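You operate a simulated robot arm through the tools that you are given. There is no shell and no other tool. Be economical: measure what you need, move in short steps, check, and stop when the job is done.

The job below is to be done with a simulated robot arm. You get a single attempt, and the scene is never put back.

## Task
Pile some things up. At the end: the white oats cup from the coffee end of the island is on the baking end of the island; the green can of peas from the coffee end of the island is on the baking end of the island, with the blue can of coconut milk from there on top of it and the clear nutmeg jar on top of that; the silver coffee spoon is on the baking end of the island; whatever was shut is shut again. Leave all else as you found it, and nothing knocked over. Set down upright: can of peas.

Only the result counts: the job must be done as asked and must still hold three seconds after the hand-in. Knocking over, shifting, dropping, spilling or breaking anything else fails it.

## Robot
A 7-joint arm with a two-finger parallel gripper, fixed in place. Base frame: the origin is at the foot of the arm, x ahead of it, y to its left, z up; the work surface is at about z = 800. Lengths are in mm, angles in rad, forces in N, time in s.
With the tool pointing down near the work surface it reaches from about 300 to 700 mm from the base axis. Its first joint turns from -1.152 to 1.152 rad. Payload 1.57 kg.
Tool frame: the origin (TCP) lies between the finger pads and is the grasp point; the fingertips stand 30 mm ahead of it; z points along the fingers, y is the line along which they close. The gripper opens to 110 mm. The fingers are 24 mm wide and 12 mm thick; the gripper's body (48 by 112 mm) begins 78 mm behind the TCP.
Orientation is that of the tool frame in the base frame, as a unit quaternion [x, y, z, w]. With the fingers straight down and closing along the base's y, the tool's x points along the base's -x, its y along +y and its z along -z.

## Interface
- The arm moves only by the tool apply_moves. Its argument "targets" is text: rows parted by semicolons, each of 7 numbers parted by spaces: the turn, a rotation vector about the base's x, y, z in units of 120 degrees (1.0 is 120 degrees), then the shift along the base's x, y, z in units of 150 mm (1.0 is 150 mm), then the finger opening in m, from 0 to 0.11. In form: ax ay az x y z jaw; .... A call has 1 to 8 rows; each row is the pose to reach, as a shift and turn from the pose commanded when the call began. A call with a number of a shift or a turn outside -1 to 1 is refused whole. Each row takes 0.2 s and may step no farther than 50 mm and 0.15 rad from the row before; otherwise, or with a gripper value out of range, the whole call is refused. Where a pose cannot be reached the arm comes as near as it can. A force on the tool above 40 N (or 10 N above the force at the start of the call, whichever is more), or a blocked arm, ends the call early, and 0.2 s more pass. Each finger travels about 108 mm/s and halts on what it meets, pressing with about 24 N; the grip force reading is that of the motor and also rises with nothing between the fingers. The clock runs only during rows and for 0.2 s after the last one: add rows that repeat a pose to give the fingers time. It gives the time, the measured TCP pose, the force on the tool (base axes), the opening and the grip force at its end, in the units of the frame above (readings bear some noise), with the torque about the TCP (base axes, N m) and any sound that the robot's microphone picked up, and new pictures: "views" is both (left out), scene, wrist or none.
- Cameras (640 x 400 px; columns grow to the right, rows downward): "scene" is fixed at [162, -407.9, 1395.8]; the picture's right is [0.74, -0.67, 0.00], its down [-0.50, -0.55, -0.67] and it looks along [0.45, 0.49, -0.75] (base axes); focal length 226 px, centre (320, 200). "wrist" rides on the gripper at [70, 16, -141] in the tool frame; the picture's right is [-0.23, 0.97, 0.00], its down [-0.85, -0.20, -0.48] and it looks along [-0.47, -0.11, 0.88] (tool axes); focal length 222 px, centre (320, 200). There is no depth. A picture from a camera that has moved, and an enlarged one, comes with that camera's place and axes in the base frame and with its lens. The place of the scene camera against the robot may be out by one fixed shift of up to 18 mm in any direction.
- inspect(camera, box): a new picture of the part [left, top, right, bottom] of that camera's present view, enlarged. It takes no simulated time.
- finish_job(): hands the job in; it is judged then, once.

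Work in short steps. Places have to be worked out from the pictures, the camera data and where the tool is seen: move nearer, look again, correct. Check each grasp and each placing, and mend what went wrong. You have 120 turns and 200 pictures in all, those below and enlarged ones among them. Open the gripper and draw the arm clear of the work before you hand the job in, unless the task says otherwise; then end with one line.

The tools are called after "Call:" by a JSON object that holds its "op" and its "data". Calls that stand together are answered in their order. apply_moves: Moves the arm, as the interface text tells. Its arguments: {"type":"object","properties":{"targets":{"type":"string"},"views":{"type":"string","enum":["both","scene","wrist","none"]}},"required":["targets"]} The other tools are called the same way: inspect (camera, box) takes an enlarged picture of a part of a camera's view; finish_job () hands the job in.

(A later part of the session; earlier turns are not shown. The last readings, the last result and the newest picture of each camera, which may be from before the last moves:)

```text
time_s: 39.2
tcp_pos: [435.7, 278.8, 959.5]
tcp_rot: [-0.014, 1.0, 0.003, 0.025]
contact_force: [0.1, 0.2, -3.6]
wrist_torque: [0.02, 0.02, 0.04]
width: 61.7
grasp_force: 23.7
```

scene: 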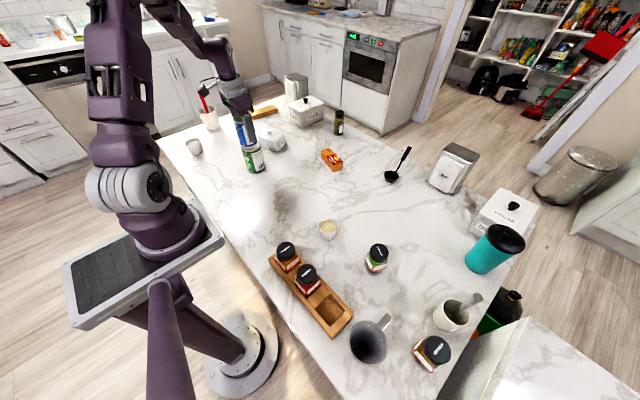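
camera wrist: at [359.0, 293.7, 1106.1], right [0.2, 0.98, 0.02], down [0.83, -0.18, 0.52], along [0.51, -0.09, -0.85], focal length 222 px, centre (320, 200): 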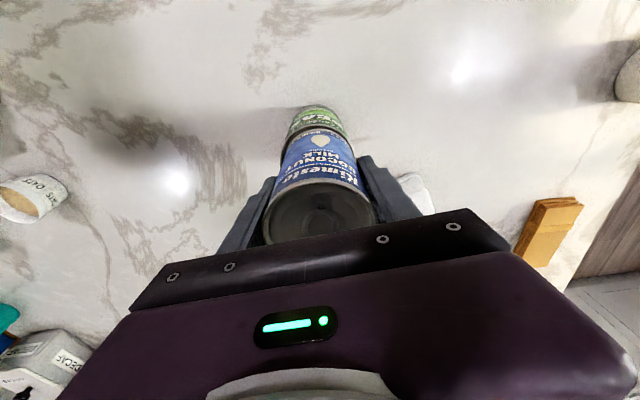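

Slightly too high (full weight again); go down 0.7 mm and release.

Call:
{"op": "apply_moves", "data": {"targets": "0 0 0 0 0 -0.005 0.05; 0 0 0 0 0 -0.005 0.055; 0 0 0 0 0 -0.005 0.066; 0 0 0 0 0 -0.005 0.075; 0 0 0 0 0 -0.005 0.09; 0 0 0 0 0 -0.005 0.105", "views": "both"}}

```text
time_s: 40.6
tcp_pos: [436.2, 279.1, 961.3]
tcp_rot: [-0.014, 1.0, 0.005, 0.026]
contact_force: [0.7, -0.2, -0.2]
wrist_torque: [0.0, 0.01, -0.02]
width: 104.8
grasp_force: 0.2
camera wrist: at [359.7, 292.1, 1097.7], right [0.2, 0.98, 0.02], down [0.83, -0.18, 0.52], along [0.51, -0.09, -0.85], focal length 222 px, centre (320, 200)
```

scene: 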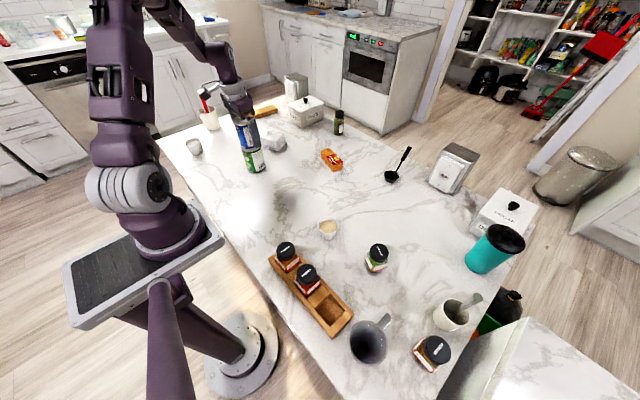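
wrist: 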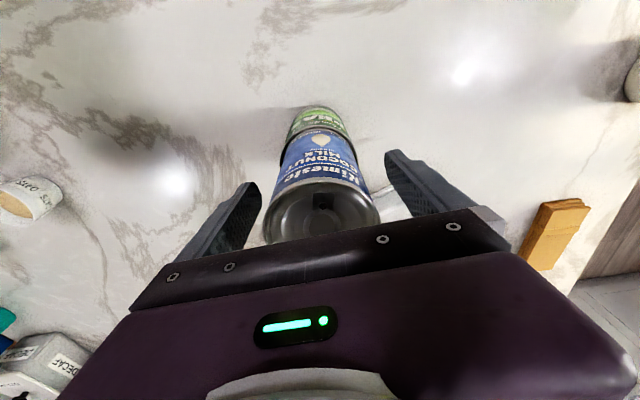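

Released and stable. Rise straight up and also return the tool to vertical once clear.

Call:
{"op": "apply_moves", "data": {"targets": "0 0 0 0 0 0.25 0.11; 0 0 0 0 0 0.5 0.11; 0 0 0 0 0 0.75 0.11; -0.005 0.024 0 0 0 1 0.11; -0.005 0.024 0 0 0 1 0.11", "views": "both"}}

```text
time_s: 41.8
tcp_pos: [434.7, 277.9, 1112.2]
tcp_rot: [-0.015, 1.0, 0.0, 0.0]
contact_force: [-0.1, 0.0, -0.6]
wrist_torque: [-0.01, -0.01, 0.02]
width: 110.1
grasp_force: 0.1
camera wrist: at [365.6, 293.0, 1252.7], right [0.2, 0.98, 0.0], down [0.86, -0.17, 0.48], along [0.47, -0.1, -0.88], focal length 222 px, centre (320, 200)
```

scene: 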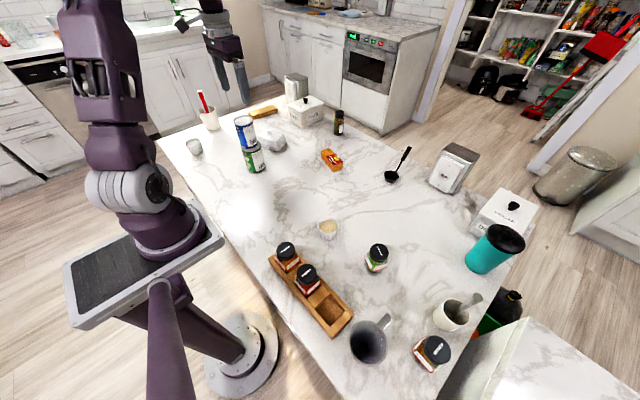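
wrist: 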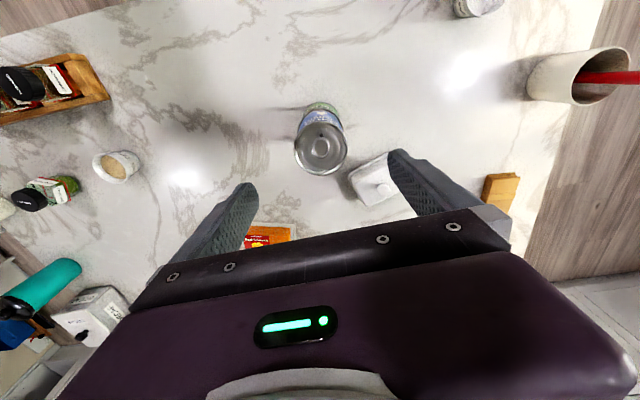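

Two-can stack is sound (top ≈ z 995, centre ≈ (436,279)). Now travel to the nutmeg jar, near (377,-500).

Call:
{"op": "apply_moves", "data": {"targets": "0 0 0 0 -0.3 0 0.11; 0 0 0 0 -0.6 0 0.11; 0 0 0 0 -0.9 0 0.11; 0 0 0 0 -1 0 0.11", "views": "none"}}

Call:
{"op": "apply_moves", "data": {"targets": "0 0 0 0 -0.3 0 0.11; 0 0 0 0 -0.6 0 0.11; 0 0 0 0 -0.9 0 0.11; 0 0 0 0 -1 0 0.11", "views": "none"}}

Call:
{"op": "apply_moves", "data": {"targets": "0 0 0 -0.05 -0.3 -0.05 0.11; 0 0 0 -0.1 -0.6 -0.1 0.11; 0 0 0 -0.15 -0.9 -0.1 0.11; 0 0 0 -0.15 -1 -0.1 0.11", "views": "none"}}

Call:
{"op": "apply_moves", "data": {"targets": "0 0 0 -0.05 -0.3 -0.05 0.11; 0 0 0 -0.1 -0.6 -0.1 0.11; 0 0 0 -0.15 -0.9 -0.15 0.11; 0 0 0 -0.2 -1 -0.2 0.11", "views": "none"}}

Call:
{"op": "apply_moves", "data": {"targets": "0 0 0 -0.04 -0.3 0 0.11; 0 0 0 -0.08 -0.6 -0.05 0.11; 0 0 0 -0.12 -0.9 -0.1 0.11; 0 0 0 -0.12 -0.9 -0.1 0.11", "views": "both"}}

```text
time_s: 42.8
tcp_pos: [436.4, 127.6, 1110.1]
tcp_rot: [-0.014, 1.0, 0.0, 0.001]
contact_force: [-0.4, -0.1, 1.4]
wrist_torque: [0.0, 0.02, 0.03]
width: 110.2
grasp_force: 0.1
```

```text
time_s: 43.8
tcp_pos: [437.4, -21.6, 1110.8]
tcp_rot: [-0.015, 1.0, 0.0, 0.001]
contact_force: [0.2, -0.2, -0.1]
wrist_torque: [0.03, -0.01, 0.03]
width: 110.1
grasp_force: 0.0
```

```text
time_s: 44.8
tcp_pos: [411.6, -171.2, 1095.6]
tcp_rot: [-0.014, 1.0, -0.001, 0.0]
contact_force: [0.0, -0.7, 0.2]
wrist_torque: [0.0, -0.04, 0.02]
width: 109.8
grasp_force: 0.1
```

```text
time_s: 45.8
tcp_pos: [383.7, -321.6, 1066.9]
tcp_rot: [-0.014, 1.0, 0.001, 0.002]
contact_force: [0.7, -0.5, 0.3]
wrist_torque: [-0.03, -0.01, 0.0]
width: 109.7
grasp_force: 0.1
```

```text
time_s: 46.8
tcp_pos: [367.6, -455.5, 1051.5]
tcp_rot: [-0.014, 1.0, 0.0, 0.001]
contact_force: [0.5, 0.2, -0.3]
wrist_torque: [0.03, 0.0, 0.04]
width: 109.7
grasp_force: 0.0
camera wrist: at [297.1, -440.0, 1192.3], right [0.2, 0.98, 0.0], down [0.86, -0.18, 0.48], along [0.47, -0.09, -0.88], focal length 222 px, centre (320, 200)
```

scene: 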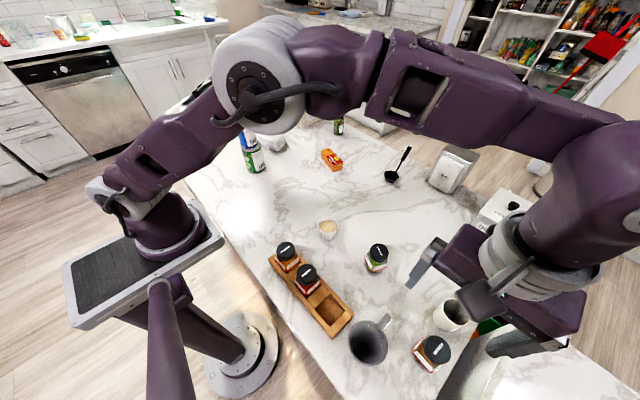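
wrist: 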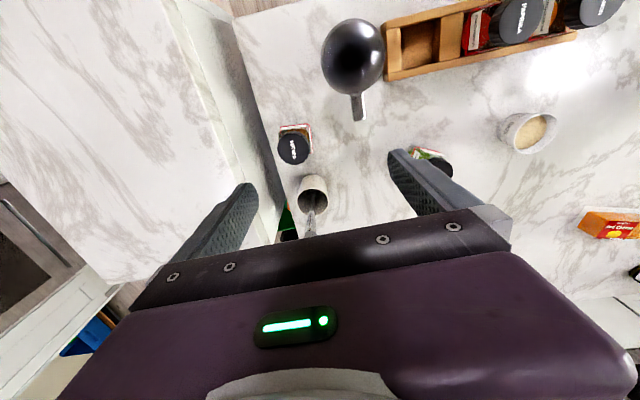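

Call:
{"op": "inspect", "data": {"camera": "wrist", "box": [180, 60, 380, 250]}}

Call:
{"op": "inspect", "data": {"camera": "scene", "box": [380, 220, 600, 400]}}

```text
2.11 times, centred on (280, 155) of wrist
camera zoom: at [297.1, -440.0, 1192.3], right [0.2, 0.98, 0.0], down [0.86, -0.18, 0.48], along [0.47, -0.09, -0.88], focal length 468 px, centre (404, 295)
```

zoom: 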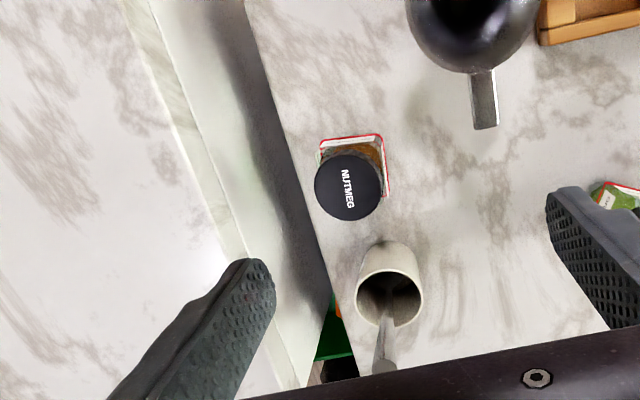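

```text
2.22 times, centred on (490, 310) of scene
camera zoom: at [161.9, -408.0, 1395.8], right [0.74, -0.67, 0.0], down [-0.5, -0.55, -0.67], along [0.45, 0.49, -0.75], focal length 502 px, centre (-58, -44)
```

zoom: 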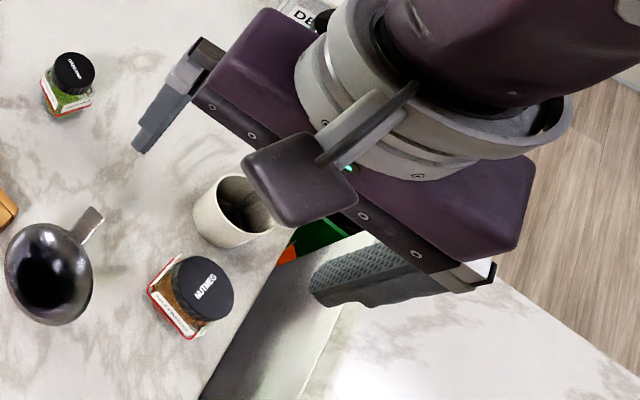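

The jar centre computes to (380,-495), ~50 mm square, yawed ~-7°, top z≈860; a taller counter (z≈887) lies beyond y≈-588, so I use a partial opening. Move above, aligned.

Call:
{"op": "apply_moves", "data": {"targets": "0 0 -0.037 0.04 -0.13 -0.1 0.085; 0 0 -0.073 0.083 -0.263 -0.25 0.085; 0 0 -0.073 0.083 -0.263 -0.5 0.085; 0 0 -0.073 0.083 -0.263 -0.8 0.085; 0 0 -0.073 0.083 -0.263 -0.8 0.085", "views": "wrist"}}

```text
time_s: 48.0
tcp_pos: [376.9, -495.5, 929.7]
tcp_rot: [0.062, 0.998, -0.001, 0.001]
contact_force: [-0.3, -0.3, 0.5]
wrist_torque: [-0.03, 0.0, 0.02]
width: 84.8
grasp_force: 0.0
camera wrist: at [309.9, -469.9, 1070.6], right [0.35, 0.94, 0.0], down [0.82, -0.3, 0.48], along [0.45, -0.17, -0.88], focal length 222 px, centre (320, 200)
```

wrist: 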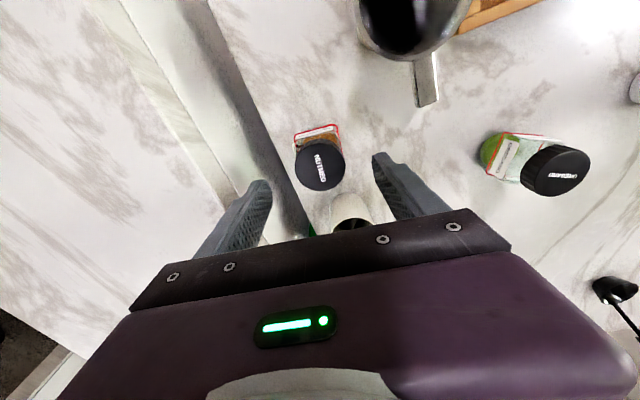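

Aligned well (lid at ≈(380,-497)). Small yaw correction, descend to z≈843 and close.

Call:
{"op": "apply_moves", "data": {"targets": "0 0 -0.019 0.02 -0.005 -0.2 0.085; 0 0 -0.019 0.02 -0.005 -0.45 0.085; 0 0 -0.019 0.02 -0.005 -0.58 0.085; 0 0 -0.019 0.02 -0.005 -0.58 0.075; 0 0 -0.019 0.02 -0.005 -0.58 0.065; 0 0 -0.019 0.02 -0.005 -0.58 0.03; 0 0 -0.019 0.02 -0.005 -0.58 0.03", "views": "both"}}

```text
time_s: 49.6
tcp_pos: [381.6, -497.3, 841.7]
tcp_rot: [0.081, 0.997, 0.0, 0.0]
contact_force: [-1.0, 0.1, 0.9]
wrist_torque: [0.05, -0.04, 0.01]
width: 46.1
grasp_force: 24.1
camera wrist: at [315.6, -468.9, 983.0], right [0.38, 0.92, 0.0], down [0.81, -0.34, 0.48], along [0.44, -0.18, -0.88], focal length 222 px, centre (320, 200)
```

scene: 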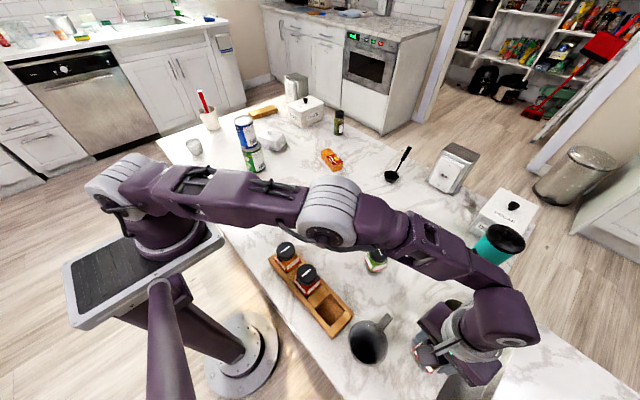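
wrist: 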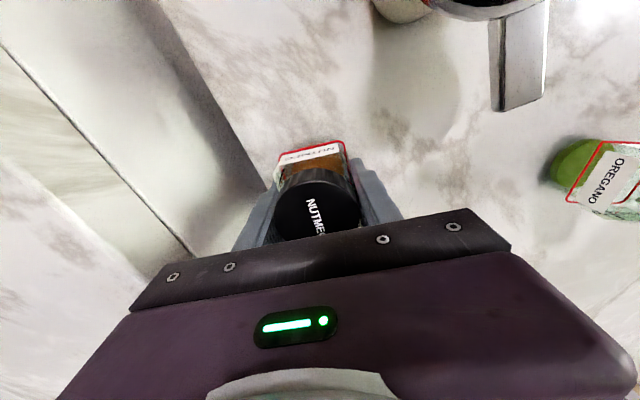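

Jar gripped at 46 mm. Lift and carry toward the stack, rising to z≈1090.

Call:
{"op": "apply_moves", "data": {"targets": "0 0 0 0 0 0.25 0.03; 0 0 0 0 0 0.5 0.03; 0 0 0 0 0.1 0.75 0.03; 0 0 0 0 0.3 0.95 0.03; 0 0 0 0 0.6 1 0.03; 0 0 0 0 0.9 1 0.03; 0 0 0 0 1 1 0.03", "views": "none"}}

Call:
{"op": "apply_moves", "data": {"targets": "0 0 0 0 0.3 0.1 0.03; 0 0 0 0 0.6 0.2 0.03; 0 0 0 0 0.8 0.45 0.03; 0 0 0 0 1 0.65 0.03", "views": "none"}}

Call:
{"op": "apply_moves", "data": {"targets": "0 0 0 0.05 0.3 0 0.03; 0 0 0 0.1 0.6 0 0.03; 0 0 0 0.12 0.9 0 0.03; 0 0 0 0.12 1 0 0.03", "views": "none"}}

Call:
{"op": "apply_moves", "data": {"targets": "0 0 0 0.05 0.3 0 0.03; 0 0 0 0.1 0.6 0 0.03; 0 0 0 0.12 0.9 0 0.03; 0 0 0 0.12 1 0 0.03", "views": "none"}}

Call:
{"op": "apply_moves", "data": {"targets": "0 0 0 0.05 0.3 0 0.03; 0 0 0 0.08 0.6 0 0.03; 0 0 0 0.1 0.9 0 0.03; 0 0 0 0.1 0.9 0 0.03", "views": "both"}}

```text
time_s: 51.2
tcp_pos: [381.7, -347.8, 992.4]
tcp_rot: [0.082, 0.997, -0.001, 0.002]
contact_force: [0.3, -0.9, -2.5]
wrist_torque: [0.0, 0.01, -0.02]
width: 46.1
grasp_force: 24.1
```

```text
time_s: 52.2
tcp_pos: [382.2, -196.4, 1090.5]
tcp_rot: [0.083, 0.997, 0.0, 0.0]
contact_force: [-0.3, 0.8, -1.6]
wrist_torque: [-0.01, -0.01, 0.01]
width: 46.0
grasp_force: 24.4
```

```text
time_s: 53.2
tcp_pos: [398.5, -47.5, 1089.3]
tcp_rot: [0.082, 0.997, 0.0, 0.001]
contact_force: [-0.6, -0.3, -1.8]
wrist_torque: [-0.05, 0.01, -0.01]
width: 46.1
grasp_force: 23.9
```

```text
time_s: 54.2
tcp_pos: [418.1, 104.2, 1091.0]
tcp_rot: [0.082, 0.997, -0.001, 0.0]
contact_force: [-0.4, -0.9, -2.0]
wrist_torque: [-0.02, 0.01, 0.0]
width: 46.1
grasp_force: 23.9
```

```text
time_s: 55.2
tcp_pos: [432.2, 238.1, 1092.0]
tcp_rot: [0.082, 0.997, -0.001, 0.001]
contact_force: [1.1, -0.6, -2.3]
wrist_torque: [-0.03, -0.01, -0.03]
width: 46.1
grasp_force: 23.5
camera wrist: at [366.8, 266.8, 1231.7], right [0.38, 0.92, 0.0], down [0.81, -0.34, 0.48], along [0.44, -0.18, -0.88], focal length 222 px, centre (320, 200)
```

scene: 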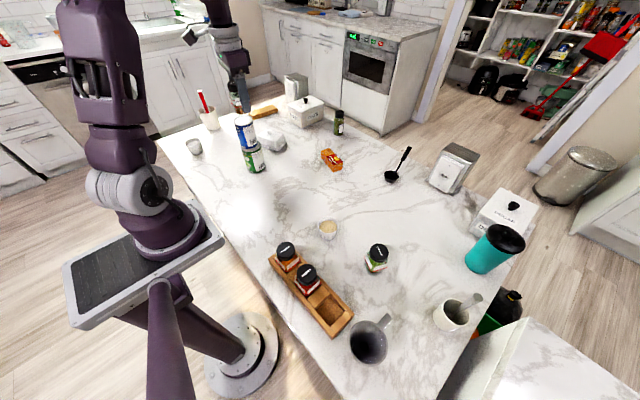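
wrist: 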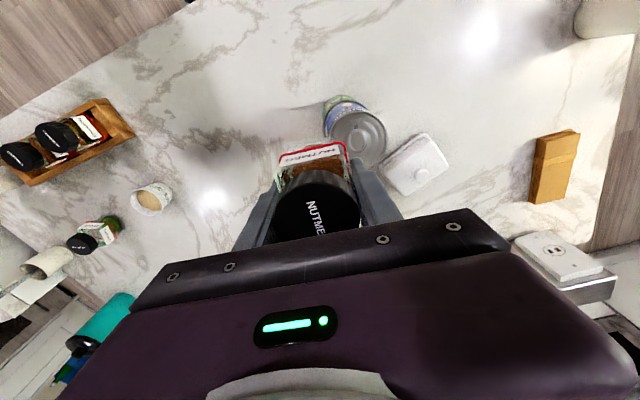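

Call:
{"op": "inspect", "data": {"camera": "wrist", "box": [260, 80, 420, 240]}}

```text
2.50 times, centred on (340, 160) of wrist
camera zoom: at [366.8, 266.8, 1231.7], right [0.38, 0.92, 0.0], down [0.81, -0.34, 0.48], along [0.44, -0.18, -0.88], focal length 555 px, centre (270, 300)
```

zoom: 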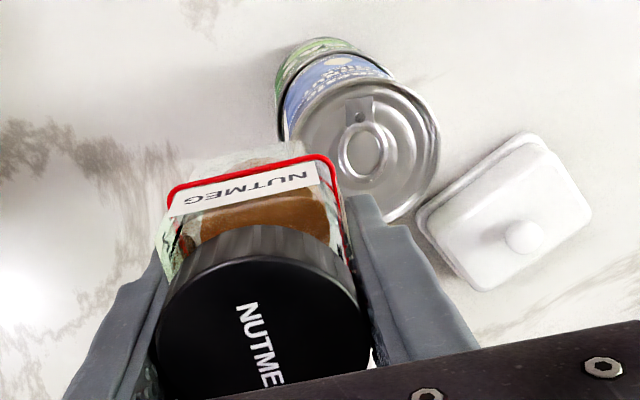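

Can top ≈ (434.5,281,995). Jar centred on TCP within ~1 mm. Align over it and lower to just above contact.

Call:
{"op": "apply_moves", "data": {"targets": "0 0 0 0.02 0.14 0 0.03; 0 0 0 0.022 0.28 0 0.03; 0 0 0 0.022 0.28 -0.15 0.03; 0 0 0 0.022 0.28 -0.29 0.03; 0 0 0 0.022 0.28 -0.29 0.03", "views": "wrist"}}

Call:
{"op": "inspect", "data": {"camera": "scene", "box": [210, 80, 290, 180]}}

Call:
{"op": "inspect", "data": {"camera": "wrist", "box": [260, 80, 420, 240]}}

```text
time_s: 56.4
tcp_pos: [436.1, 279.3, 1048.3]
tcp_rot: [0.082, 0.997, 0.001, 0.001]
contact_force: [-0.5, -0.3, 21.1]
wrist_torque: [-0.15, 0.06, 0.0]
width: 46.2
grasp_force: 24.3
camera wrist: at [369.7, 308.4, 1188.6], right [0.38, 0.92, 0.0], down [0.81, -0.34, 0.48], along [0.45, -0.18, -0.88], focal length 222 px, centre (320, 200)
```

wrist: 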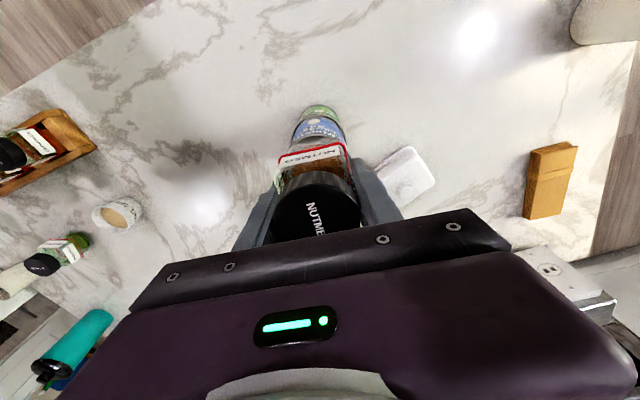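

```text
4.00 times, centred on (250, 130) of scene
camera zoom: at [161.7, -408.1, 1395.7], right [0.74, -0.67, 0.0], down [-0.5, -0.55, -0.67], along [0.45, 0.49, -0.75], focal length 904 px, centre (600, 480)
```

zoom: 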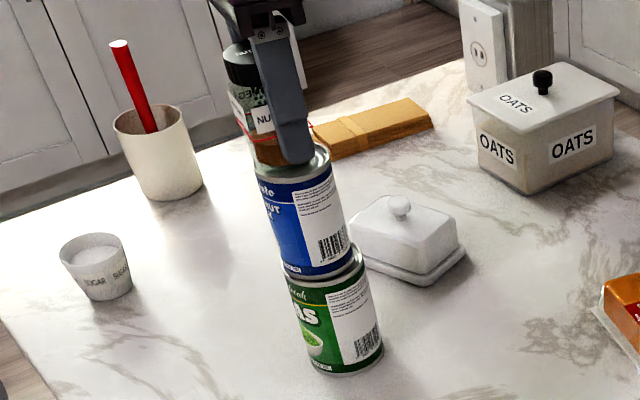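

```text
2.50 times, centred on (340, 160) of wrist
camera zoom: at [369.7, 308.4, 1188.6], right [0.38, 0.92, 0.0], down [0.81, -0.34, 0.48], along [0.45, -0.18, -0.88], focal length 555 px, centre (270, 300)
```

zoom: 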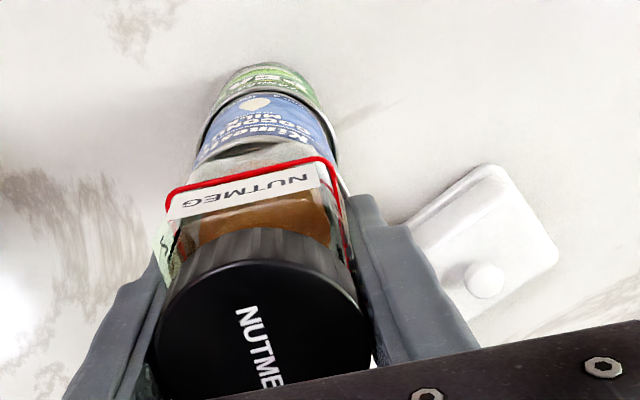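

Contact already (can top ~1006) with the jar centred within ~2 mm. Relieve 1 mm and open gently.

Call:
{"op": "apply_moves", "data": {"targets": "0 0 0 0 0 0.007 0.03; 0 0 0 0 0 0.007 0.03", "views": "none"}}

```text
time_s: 57.0
tcp_pos: [435.3, 280.2, 1048.4]
tcp_rot: [0.082, 0.997, 0.001, 0.001]
contact_force: [1.9, 1.8, 4.6]
wrist_torque: [0.11, -0.21, 0.0]
width: 45.9
grasp_force: 23.8
```

Lightly pressing now; open slowly.

Call:
{"op": "apply_moves", "data": {"targets": "0 0 0 0 0 0.007 0.044; 0 0 0 0 0 0.007 0.05; 0 0 0 0 0 0.007 0.056; 0 0 0 0 0 0.007 0.065; 0 0 0 0 0 0.007 0.08; 0 0 0 0 0 0.007 0.1", "views": "wrist"}}

Call:
{"op": "inspect", "data": {"camera": "scene", "box": [210, 80, 290, 180]}}

```text
time_s: 58.4
tcp_pos: [435.1, 279.2, 1049.8]
tcp_rot: [0.082, 0.997, 0.0, 0.001]
contact_force: [-0.2, -0.1, -0.3]
wrist_torque: [0.0, -0.03, 0.02]
width: 99.9
grasp_force: 0.0
camera wrist: at [369.8, 308.0, 1190.0], right [0.38, 0.92, 0.0], down [0.81, -0.34, 0.48], along [0.44, -0.18, -0.88], focal length 222 px, centre (320, 200)
```

wrist: 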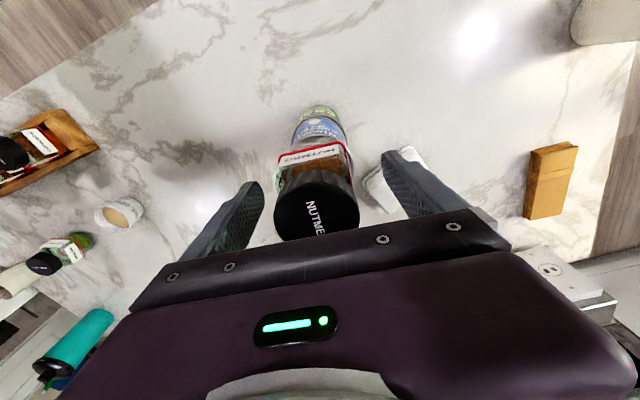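

```text
4.00 times, centred on (250, 130) of scene
camera zoom: at [162.0, -407.9, 1395.8], right [0.74, -0.67, 0.0], down [-0.5, -0.55, -0.67], along [0.45, 0.49, -0.75], focal length 904 px, centre (600, 480)
```

zoom: 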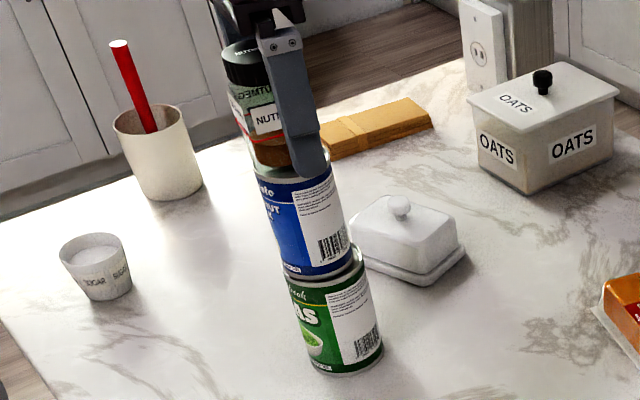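

Stack holds. Rise straight up ~150 mm and restore yaw, then check.

Call:
{"op": "apply_moves", "data": {"targets": "0 0 0 0 0 0.25 0.1; 0 0 0 0 0 0.5 0.1; 0 0 0 0 0 0.75 0.1; 0 0 0.04 0 -0.1 1 0.1; 0 0 0.08 0 -0.3 1 0.1; 0 0 0.08 0 -0.6 1 0.1; 0 0 0.08 0 -0.9 1 0.1; 0 0 0.08 0 -1 1 0.1", "views": "none"}}

Call:
{"op": "inspect", "data": {"camera": "scene", "box": [210, 80, 290, 180]}}

```text
time_s: 60.2
tcp_pos: [437.6, 129.6, 1200.2]
tcp_rot: [-0.001, 1.0, 0.0, 0.001]
contact_force: [0.1, -0.6, -0.3]
wrist_torque: [-0.01, 0.02, -0.02]
width: 100.1
grasp_force: 0.1
```

```text
4.00 times, centred on (250, 130) of scene
camera zoom: at [162.0, -408.0, 1395.8], right [0.74, -0.67, 0.0], down [-0.5, -0.55, -0.67], along [0.45, 0.49, -0.75], focal length 904 px, centre (600, 480)
```

zoom: 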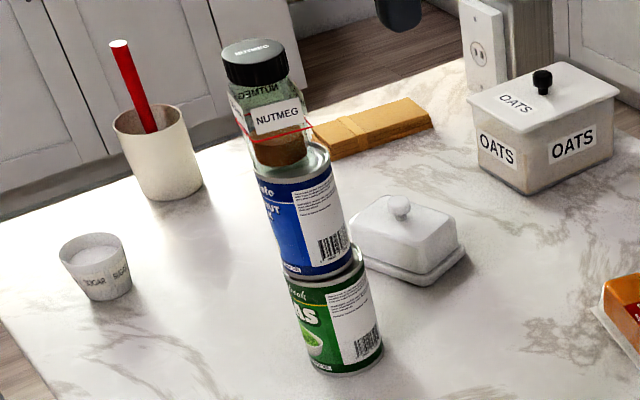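

Stack is good. Now to the oats cup, near (433,-135).

Call:
{"op": "apply_moves", "data": {"targets": "0 0 0 0 -0.3 -0.1 0.1; 0 0 0 0 -0.6 -0.2 0.1; 0 0 0 0 -0.85 -0.35 0.1; 0 0 0 0 -1 -0.6 0.1", "views": "none"}}

Call:
{"op": "apply_moves", "data": {"targets": "0 0 0 0 -0.25 -0.2 0.1; 0 0 0 0 -0.5 -0.4 0.1; 0 0 0 -0.03 -0.76 -0.6 0.1; 0 0 0 -0.03 -0.76 -0.8 0.1", "views": "wrist"}}

```text
time_s: 61.2
tcp_pos: [436.7, -21.9, 1110.1]
tcp_rot: [-0.001, 1.0, 0.0, 0.001]
contact_force: [-0.2, 0.3, -0.2]
wrist_torque: [0.01, -0.01, 0.02]
width: 100.0
grasp_force: 0.1
```

```text
time_s: 62.2
tcp_pos: [432.5, -134.5, 989.7]
tcp_rot: [-0.002, 1.0, 0.0, 0.001]
contact_force: [-1.1, -0.3, 0.1]
wrist_torque: [0.01, 0.02, -0.03]
width: 99.9
grasp_force: 0.1
camera wrist: at [362.1, -117.4, 1130.5], right [0.22, 0.97, 0.0], down [0.85, -0.2, 0.48], along [0.47, -0.11, -0.88], focal length 222 px, centre (320, 200)
```

wrist: 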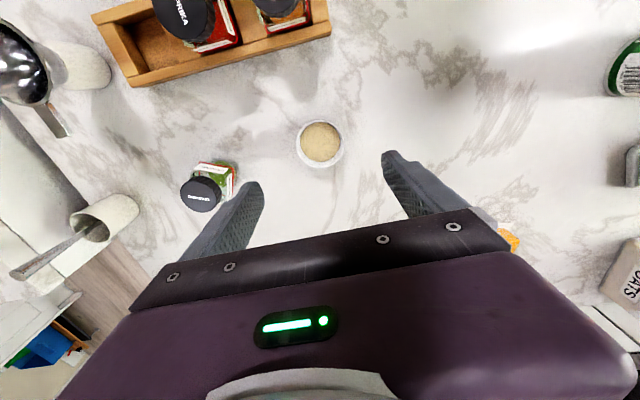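

Cup rim centred at ≈(434,-133), ~62 mm wide. Lower for a closer look.

Call:
{"op": "apply_moves", "data": {"targets": "0 0 0 0 0.01 -0.3 0.1; 0 0 0 0 0.01 -0.6 0.1; 0 0 0 0 0.01 -0.67 0.1", "views": "wrist"}}

Call:
{"op": "inspect", "data": {"camera": "wrist", "box": [240, 90, 400, 220]}}

Call:
{"op": "inspect", "data": {"camera": "scene", "box": [290, 180, 390, 260]}}

```text
time_s: 63.0
tcp_pos: [431.7, -131.4, 888.6]
tcp_rot: [-0.001, 1.0, 0.0, 0.002]
contact_force: [0.2, -0.3, 0.1]
wrist_torque: [0.03, 0.03, 0.0]
width: 100.0
grasp_force: 0.1
camera wrist: at [362.5, -115.0, 1029.2], right [0.22, 0.97, 0.0], down [0.85, -0.2, 0.48], along [0.47, -0.11, -0.88], focal length 222 px, centre (320, 200)
```

wrist: 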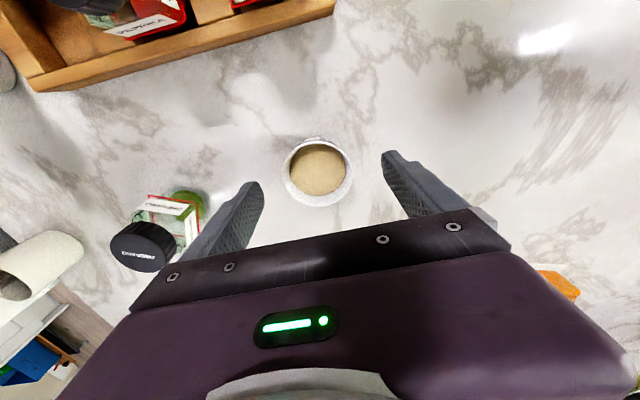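

```text
3.08 times, centred on (320, 155) of wrist
camera zoom: at [362.5, -115.0, 1029.2], right [0.22, 0.97, 0.0], down [0.85, -0.2, 0.48], along [0.47, -0.11, -0.88], focal length 684 px, centre (320, 338)
```

zoom: 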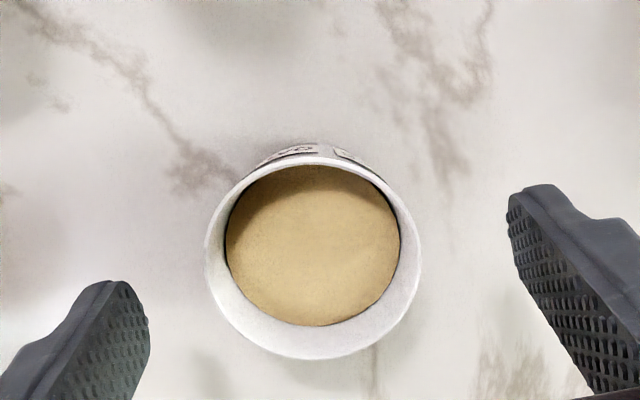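

```text
5.00 times, centred on (340, 220) of scene
camera zoom: at [162.0, -407.9, 1395.8], right [0.74, -0.67, 0.0], down [-0.5, -0.55, -0.67], along [0.45, 0.49, -0.75], focal length 1129 px, centre (220, 100)
```

zoom: 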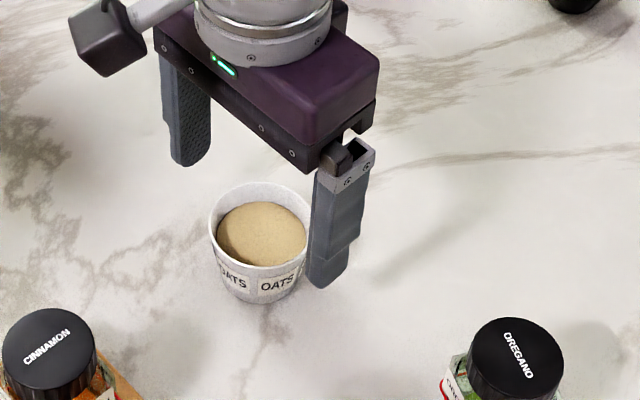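

Cup: rim z≈851, centre (432.5,-133), 60 mm. Descend to z≈838 and close.

Call:
{"op": "apply_moves", "data": {"targets": "0 0 0 0.005 -0.01 -0.2 0.1; 0 0 0 0.005 -0.01 -0.34 0.1; 0 0 0 0.005 -0.01 -0.34 0.08; 0 0 0 0.005 -0.01 -0.34 0.07; 0 0 0 0.005 -0.01 -0.34 0.06; 0 0 0 0.005 -0.01 -0.34 0.04; 0 0 0 0.005 -0.01 -0.34 0.04", "views": "wrist"}}

```text
time_s: 64.6
tcp_pos: [431.9, -132.3, 838.7]
tcp_rot: [-0.002, 1.0, 0.001, 0.001]
contact_force: [-0.2, 0.1, -0.4]
wrist_torque: [-0.03, 0.0, -0.01]
width: 60.4
grasp_force: 24.1
camera wrist: at [362.7, -115.7, 978.4], right [0.22, 0.97, 0.0], down [0.85, -0.2, 0.48], along [0.47, -0.11, -0.88], focal length 222 px, centre (320, 200)
```

wrist: 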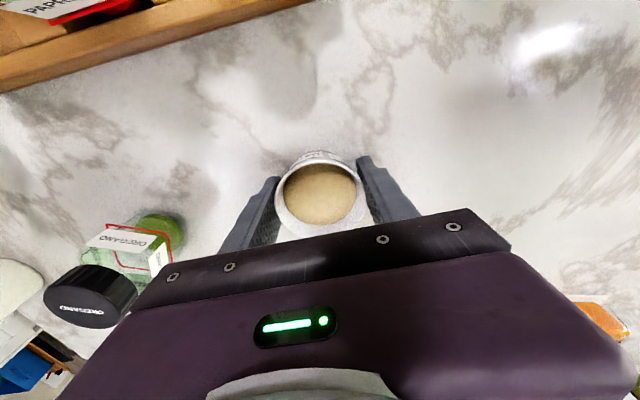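

Gripped at 60.4 mm. Lift smoothly and carry to (330,240), a free spot in the baking end well clear of the stack.

Call:
{"op": "apply_moves", "data": {"targets": "0 0 0 0 0 0.15 0.04; 0 0 0 0 0 0.35 0.04; 0 0 0 0 0 0.5 0.04; 0 0 0 -0.05 0.2 0.5 0.04; 0 0 0 -0.12 0.45 0.5 0.04; 0 0 0 -0.19 0.7 0.5 0.04; 0 0 0 -0.27 1 0.5 0.04", "views": "none"}}

Call:
{"op": "apply_moves", "data": {"targets": "0 0 0 -0.07 0.25 0 0.04; 0 0 0 -0.13 0.5 0 0.04; 0 0 0 -0.2 0.75 0 0.04; 0 0 0 -0.27 1 0 0.04", "views": "none"}}

Call:
{"op": "apply_moves", "data": {"targets": "0 0 0 -0.07 0.25 0 0.04; 0 0 0 -0.14 0.48 0 0.04; 0 0 0 -0.14 0.48 0 0.04", "views": "both"}}

```text
time_s: 66.2
tcp_pos: [390.9, 18.8, 914.9]
tcp_rot: [-0.002, 1.0, 0.0, 0.001]
contact_force: [0.1, 0.4, -0.4]
wrist_torque: [-0.04, 0.01, 0.0]
width: 59.9
grasp_force: 24.2
```

```text
time_s: 67.2
tcp_pos: [350.1, 165.2, 915.6]
tcp_rot: [0.0, 1.0, 0.001, 0.001]
contact_force: [0.1, 1.0, -1.5]
wrist_torque: [-0.01, 0.03, -0.03]
width: 60.2
grasp_force: 23.7
```

```text
time_s: 68.0
tcp_pos: [329.5, 238.9, 913.5]
tcp_rot: [-0.002, 1.0, 0.0, 0.002]
contact_force: [0.6, -0.7, -1.5]
wrist_torque: [-0.01, 0.01, -0.03]
width: 60.2
grasp_force: 23.8
camera wrist: at [259.4, 256.5, 1054.8], right [0.22, 0.97, 0.0], down [0.85, -0.2, 0.48], along [0.47, -0.11, -0.88], focal length 222 px, centre (320, 200)
```

scene: 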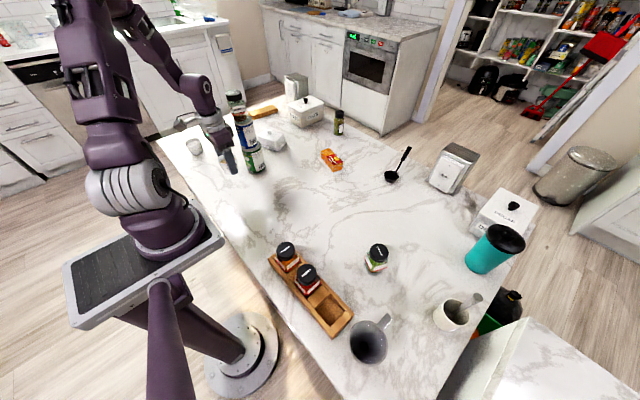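
wrist: 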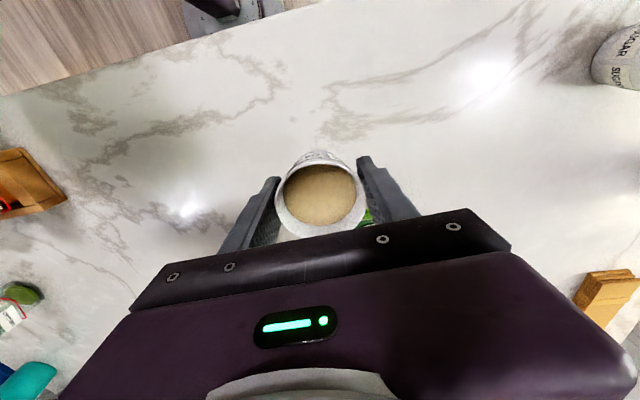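

Free spot confirmed. Lower to near contact.

Call:
{"op": "apply_moves", "data": {"targets": "0 0 0 0 0 -0.2 0.04; 0 0 0 0 0 -0.4 0.04; 0 0 0 0 0 -0.48 0.04; 0 0 0 0 0 -0.495 0.04; 0 0 0 0 0 -0.505 0.04; 0 0 0 0 0 -0.505 0.04", "views": "none"}}

```text
time_s: 69.4
tcp_pos: [331.2, 236.5, 837.5]
tcp_rot: [-0.001, 1.0, 0.0, 0.002]
contact_force: [0.3, -1.9, 11.4]
wrist_torque: [-0.09, -0.06, -0.02]
width: 60.1
grasp_force: 24.2
```

Touching with ~11 N. Relieve slightly and open gently, then rise.

Call:
{"op": "apply_moves", "data": {"targets": "0 0 0 0 0 0.003 0.04; 0 0 0 0 0 0.003 0.058; 0 0 0 0 0 0.003 0.064; 0 0 0 0 0 0.003 0.075; 0 0 0 0 0 0.003 0.09; 0 0 0 0 0 0.15 0.09; 0 0 0 0 0 0.4 0.09; 0 0 0 0 0 0.7 0.09", "views": "both"}}

```text
time_s: 71.2
tcp_pos: [328.5, 236.9, 942.7]
tcp_rot: [-0.001, 1.0, 0.0, 0.001]
contact_force: [0.0, 0.4, -0.7]
wrist_torque: [0.02, 0.01, -0.01]
width: 89.7
grasp_force: 0.0
camera wrist: at [258.9, 255.2, 1083.6], right [0.22, 0.97, 0.0], down [0.85, -0.2, 0.48], along [0.47, -0.11, -0.88], focal length 222 px, centre (320, 200)
```

scene: 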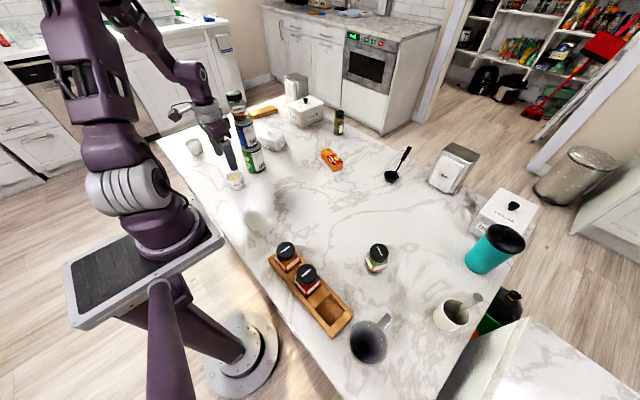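
wrist: 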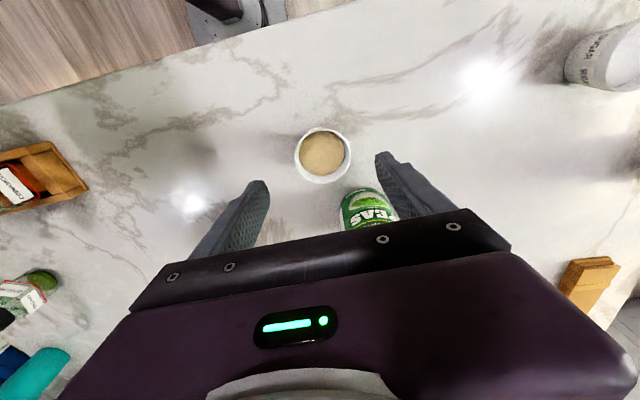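

Oats cup placed upright. Now the spoon: I triangulate its handle tip at ≈(475,-489,950), nearly vertical in the cup (rim z≈860). I'll approach with the tool yawed radially and tilted outward; first travel there.

Call:
{"op": "apply_moves", "data": {"targets": "0 0 0 0 -0.1 0.25 0.09; 0 0 0 0 -0.35 0.45 0.09; 0 0 0 0 -0.65 0.6 0.09; 0 0 0 0 -0.95 0.7 0.09; 0 0 0 0 -1 0.9 0.09", "views": "none"}}

Call:
{"op": "apply_moves", "data": {"targets": "0 0 -0.05 0 -0.3 0 0.09; 0 0 -0.1 0 -0.6 0 0.09; 0 0 -0.15 0 -0.9 0 0.09; 0 0 -0.19 0 -1 0 0.09", "views": "none"}}

Call:
{"op": "apply_moves", "data": {"targets": "0 0 -0.05 0 -0.3 0 0.09; 0 0 -0.1 0 -0.6 0 0.09; 0 0 -0.15 0 -0.9 0 0.09; 0 0 -0.19 0 -1 0 0.09", "views": "none"}}

Call:
{"op": "apply_moves", "data": {"targets": "0 0 0 0 -0.3 0 0.09; 0 0 0 -0.03 -0.6 -0.05 0.09; 0 0 0 -0.06 -0.75 -0.1 0.09", "views": "both"}}

```text
refused: row 3 steps farther than a row can; nothing moved
```

```text
time_s: 72.2
tcp_pos: [332.1, 87.6, 943.1]
tcp_rot: [0.196, 0.981, 0.0, 0.001]
contact_force: [-0.1, -0.2, -0.6]
wrist_torque: [0.02, 0.04, 0.0]
width: 90.0
grasp_force: 0.1
```

```text
time_s: 73.2
tcp_pos: [332.7, -62.4, 941.8]
tcp_rot: [0.386, 0.922, 0.0, 0.0]
contact_force: [0.3, 0.2, 0.1]
wrist_torque: [-0.01, 0.04, 0.01]
width: 89.9
grasp_force: 0.0
```

```text
time_s: 74.0
tcp_pos: [321.7, -174.9, 926.7]
tcp_rot: [0.386, 0.923, 0.0, 0.001]
contact_force: [-0.1, -0.1, -0.3]
wrist_torque: [0.0, -0.01, -0.03]
width: 90.1
grasp_force: 0.0
camera wrist: at [284.7, -111.7, 1067.4], right [0.85, 0.52, 0.0], down [0.46, -0.75, 0.48], along [0.25, -0.41, -0.88], focal length 222 px, centre (320, 200)
```

scene: 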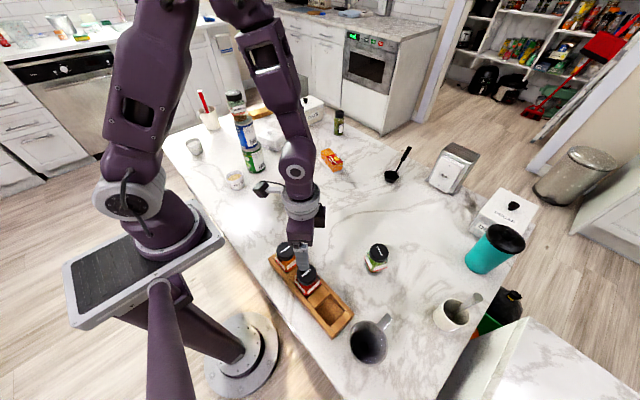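
wrist: 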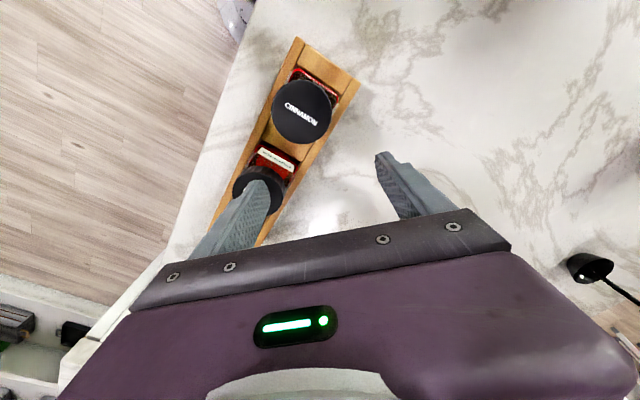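

The first call was refused so I travelled low, but nothing was touched. Rise first.

Call:
{"op": "apply_moves", "data": {"targets": "0 0 0 0 0 0.3 0.09; 0 0 0 0 0 0.6 0.09; 0 0 0 0 -0.2 0.8 0.09; 0 0 0 0 -0.5 0.8 0.09; 0 0 0 0 -0.8 0.8 0.09; 0 0 0 0 -1 0.8 0.09", "views": "both"}}

Call:
{"op": "inspect", "data": {"camera": "scene", "box": [250, 230, 370, 340]}}

```text
time_s: 75.4
tcp_pos: [319.4, -325.4, 1047.8]
tcp_rot: [0.386, 0.922, 0.0, 0.001]
contact_force: [-0.3, -0.2, 0.5]
wrist_torque: [0.03, -0.04, 0.01]
width: 90.0
grasp_force: 0.1
camera wrist: at [282.8, -262.6, 1188.7], right [0.85, 0.52, 0.0], down [0.46, -0.75, 0.48], along [0.25, -0.41, -0.88], focal length 222 px, centre (320, 200)
```

scene: 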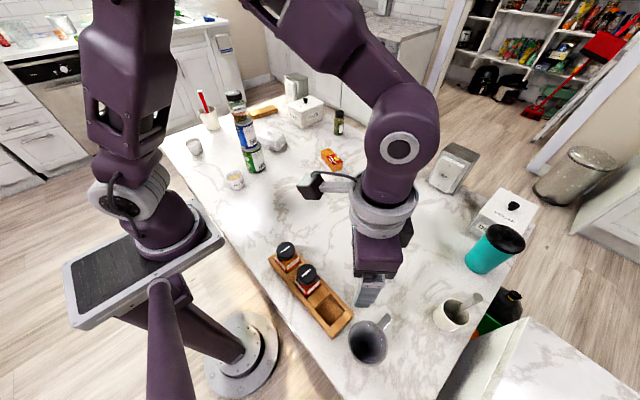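
wrist: 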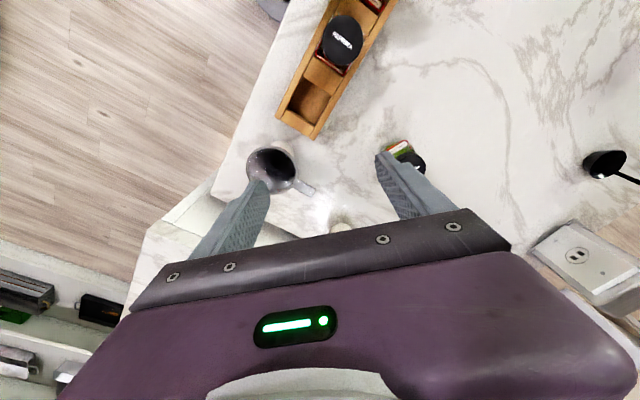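

```text
3.64 times, centred on (310, 285) of scene
camera zoom: at [162.0, -407.9, 1395.7], right [0.74, -0.67, 0.0], down [-0.5, -0.55, -0.67], along [0.45, 0.49, -0.75], focal length 821 px, centre (356, -109)
```

zoom: 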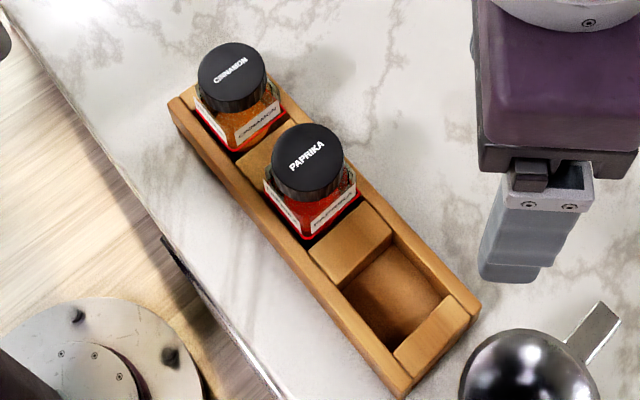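

Rack intact. Now tilt the tool outward ~1.0 rad while extending radially about 100 mm.

Call:
{"op": "apply_moves", "data": {"targets": "-0.048 -0.048 0 0.06 -0.06 0 0.06; -0.096 -0.096 0 0.12 -0.12 0 0.06; -0.144 -0.144 0 0.18 -0.18 0 0.06; -0.192 -0.192 0 0.24 -0.24 0 0.06; -0.24 -0.24 0 0.3 -0.3 0 0.06; -0.288 -0.286 0 0.36 -0.36 0 0.06; -0.336 -0.333 0 0.4 -0.4 0 0.06", "views": "both"}}

```text
time_s: 77.0
tcp_pos: [381.0, -383.3, 1047.4]
tcp_rot: [0.339, 0.811, -0.182, 0.44]
contact_force: [0.1, 0.6, -0.2]
wrist_torque: [-0.02, -0.01, -0.01]
width: 60.2
grasp_force: 0.0
out of reach, approached as far as the arm can: row 5
camera wrist: at [283.3, -260.2, 1065.3], right [0.78, 0.6, 0.19], down [-0.1, -0.19, 0.98], along [0.62, -0.78, -0.09], focal length 222 px, centre (320, 200)
```

scene: 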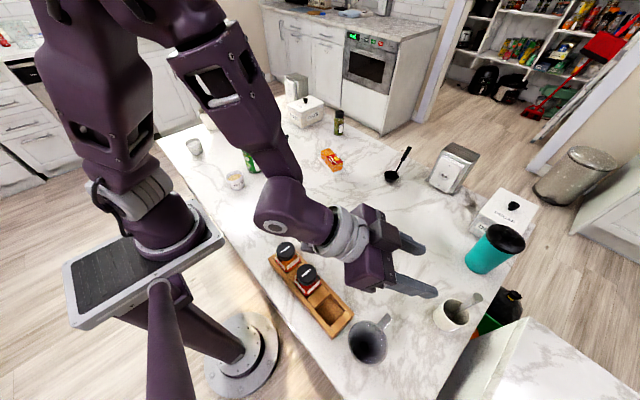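
wrist: 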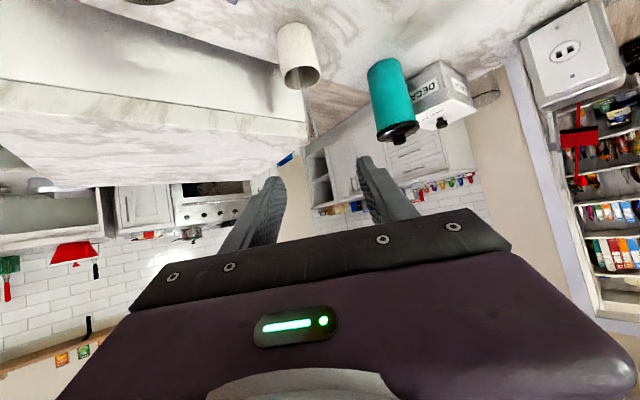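

The tilt works (57° from down). Zoom to locate the spoon handle.

Call:
{"op": "inspect", "data": {"camera": "wrist", "box": [250, 0, 350, 160]}}

Call:
{"op": "inspect", "data": {"camera": "scene", "box": [370, 220, 510, 350]}}

```text
2.50 times, centred on (300, 80) of wrist
camera zoom: at [283.3, -260.2, 1065.3], right [0.78, 0.6, 0.19], down [-0.1, -0.19, 0.98], along [0.62, -0.78, -0.09], focal length 555 px, centre (370, 500)
```

zoom: 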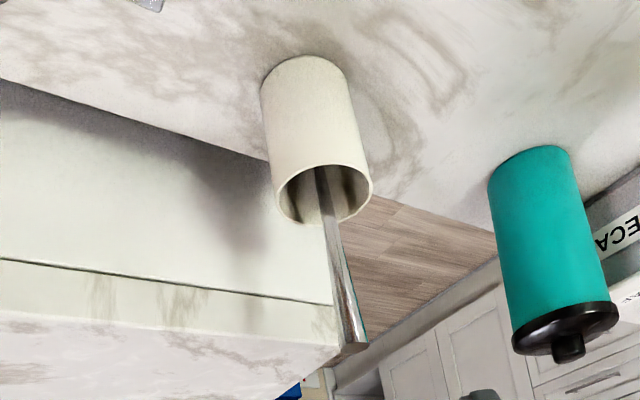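

```text
3.08 times, centred on (440, 285) of scene
camera zoom: at [162.0, -407.9, 1395.8], right [0.74, -0.67, 0.0], down [-0.5, -0.55, -0.67], along [0.45, 0.49, -0.75], focal length 695 px, centre (-49, -62)
```

zoom: 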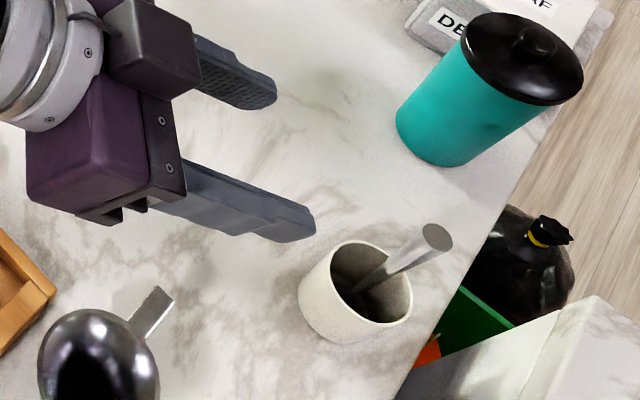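

Handle tip ≈(475,-490,951), handle near-vertical, passing ≈(478,-490.5,925). Approach along the tool axis: first to a pre-grasp 80 mm back.

Call:
{"op": "apply_moves", "data": {"targets": "0 0 0 0.11 -0.13 -0.17 0.06; 0 0 0 0.22 -0.27 -0.35 0.06; 0 0 0 0.333 -0.4 -0.52 0.06; 0 0 0 0.333 -0.4 -0.52 0.06", "views": "both"}}

Call:
{"op": "inspect", "data": {"camera": "wrist", "box": [240, 60, 400, 220]}}

Call:
{"op": "inspect", "data": {"camera": "scene", "box": [370, 220, 510, 350]}}

```text
time_s: 78.0
tcp_pos: [434.5, -444.8, 971.0]
tcp_rot: [0.339, 0.811, -0.182, 0.44]
contact_force: [0.1, 0.6, 0.8]
wrist_torque: [0.01, -0.01, -0.01]
width: 60.1
grasp_force: 0.1
camera wrist: at [335.4, -321.4, 988.7], right [0.78, 0.6, 0.19], down [-0.1, -0.19, 0.98], along [0.62, -0.78, -0.09], focal length 222 px, centre (320, 200)
```

scene: 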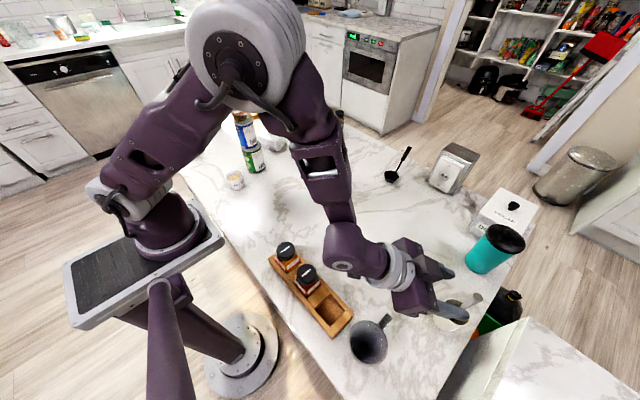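
wrist: 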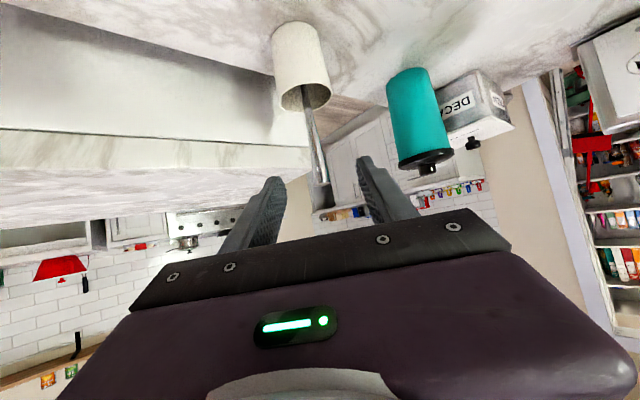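

```text
2.50 times, centred on (320, 140) of wrist
camera zoom: at [335.4, -321.4, 988.7], right [0.78, 0.6, 0.19], down [-0.1, -0.19, 0.98], along [0.62, -0.78, -0.09], focal length 555 px, centre (320, 350)
```

zoom: 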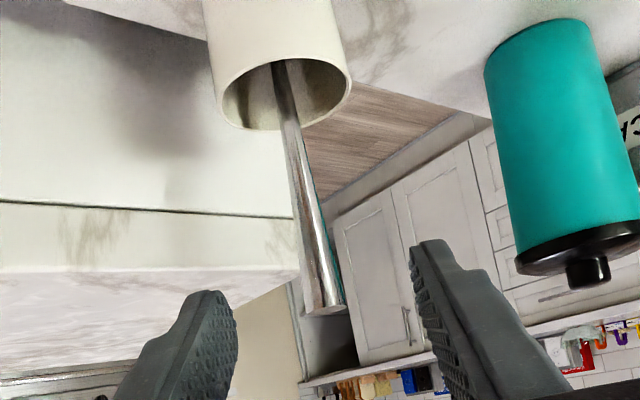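

```text
3.08 times, centred on (440, 285) of scene
camera zoom: at [162.0, -408.0, 1395.8], right [0.74, -0.67, 0.0], down [-0.5, -0.55, -0.67], along [0.45, 0.49, -0.75], focal length 695 px, centre (-49, -62)
```

zoom: 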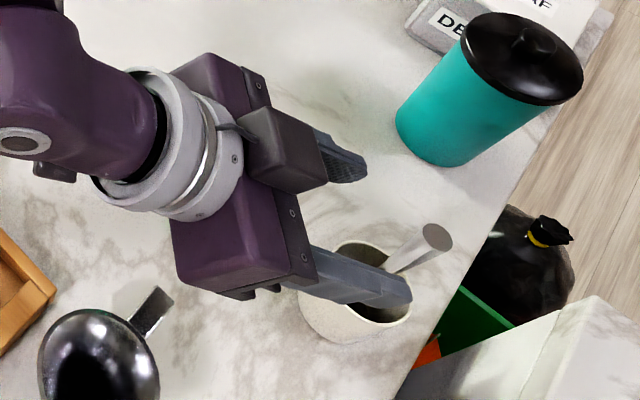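

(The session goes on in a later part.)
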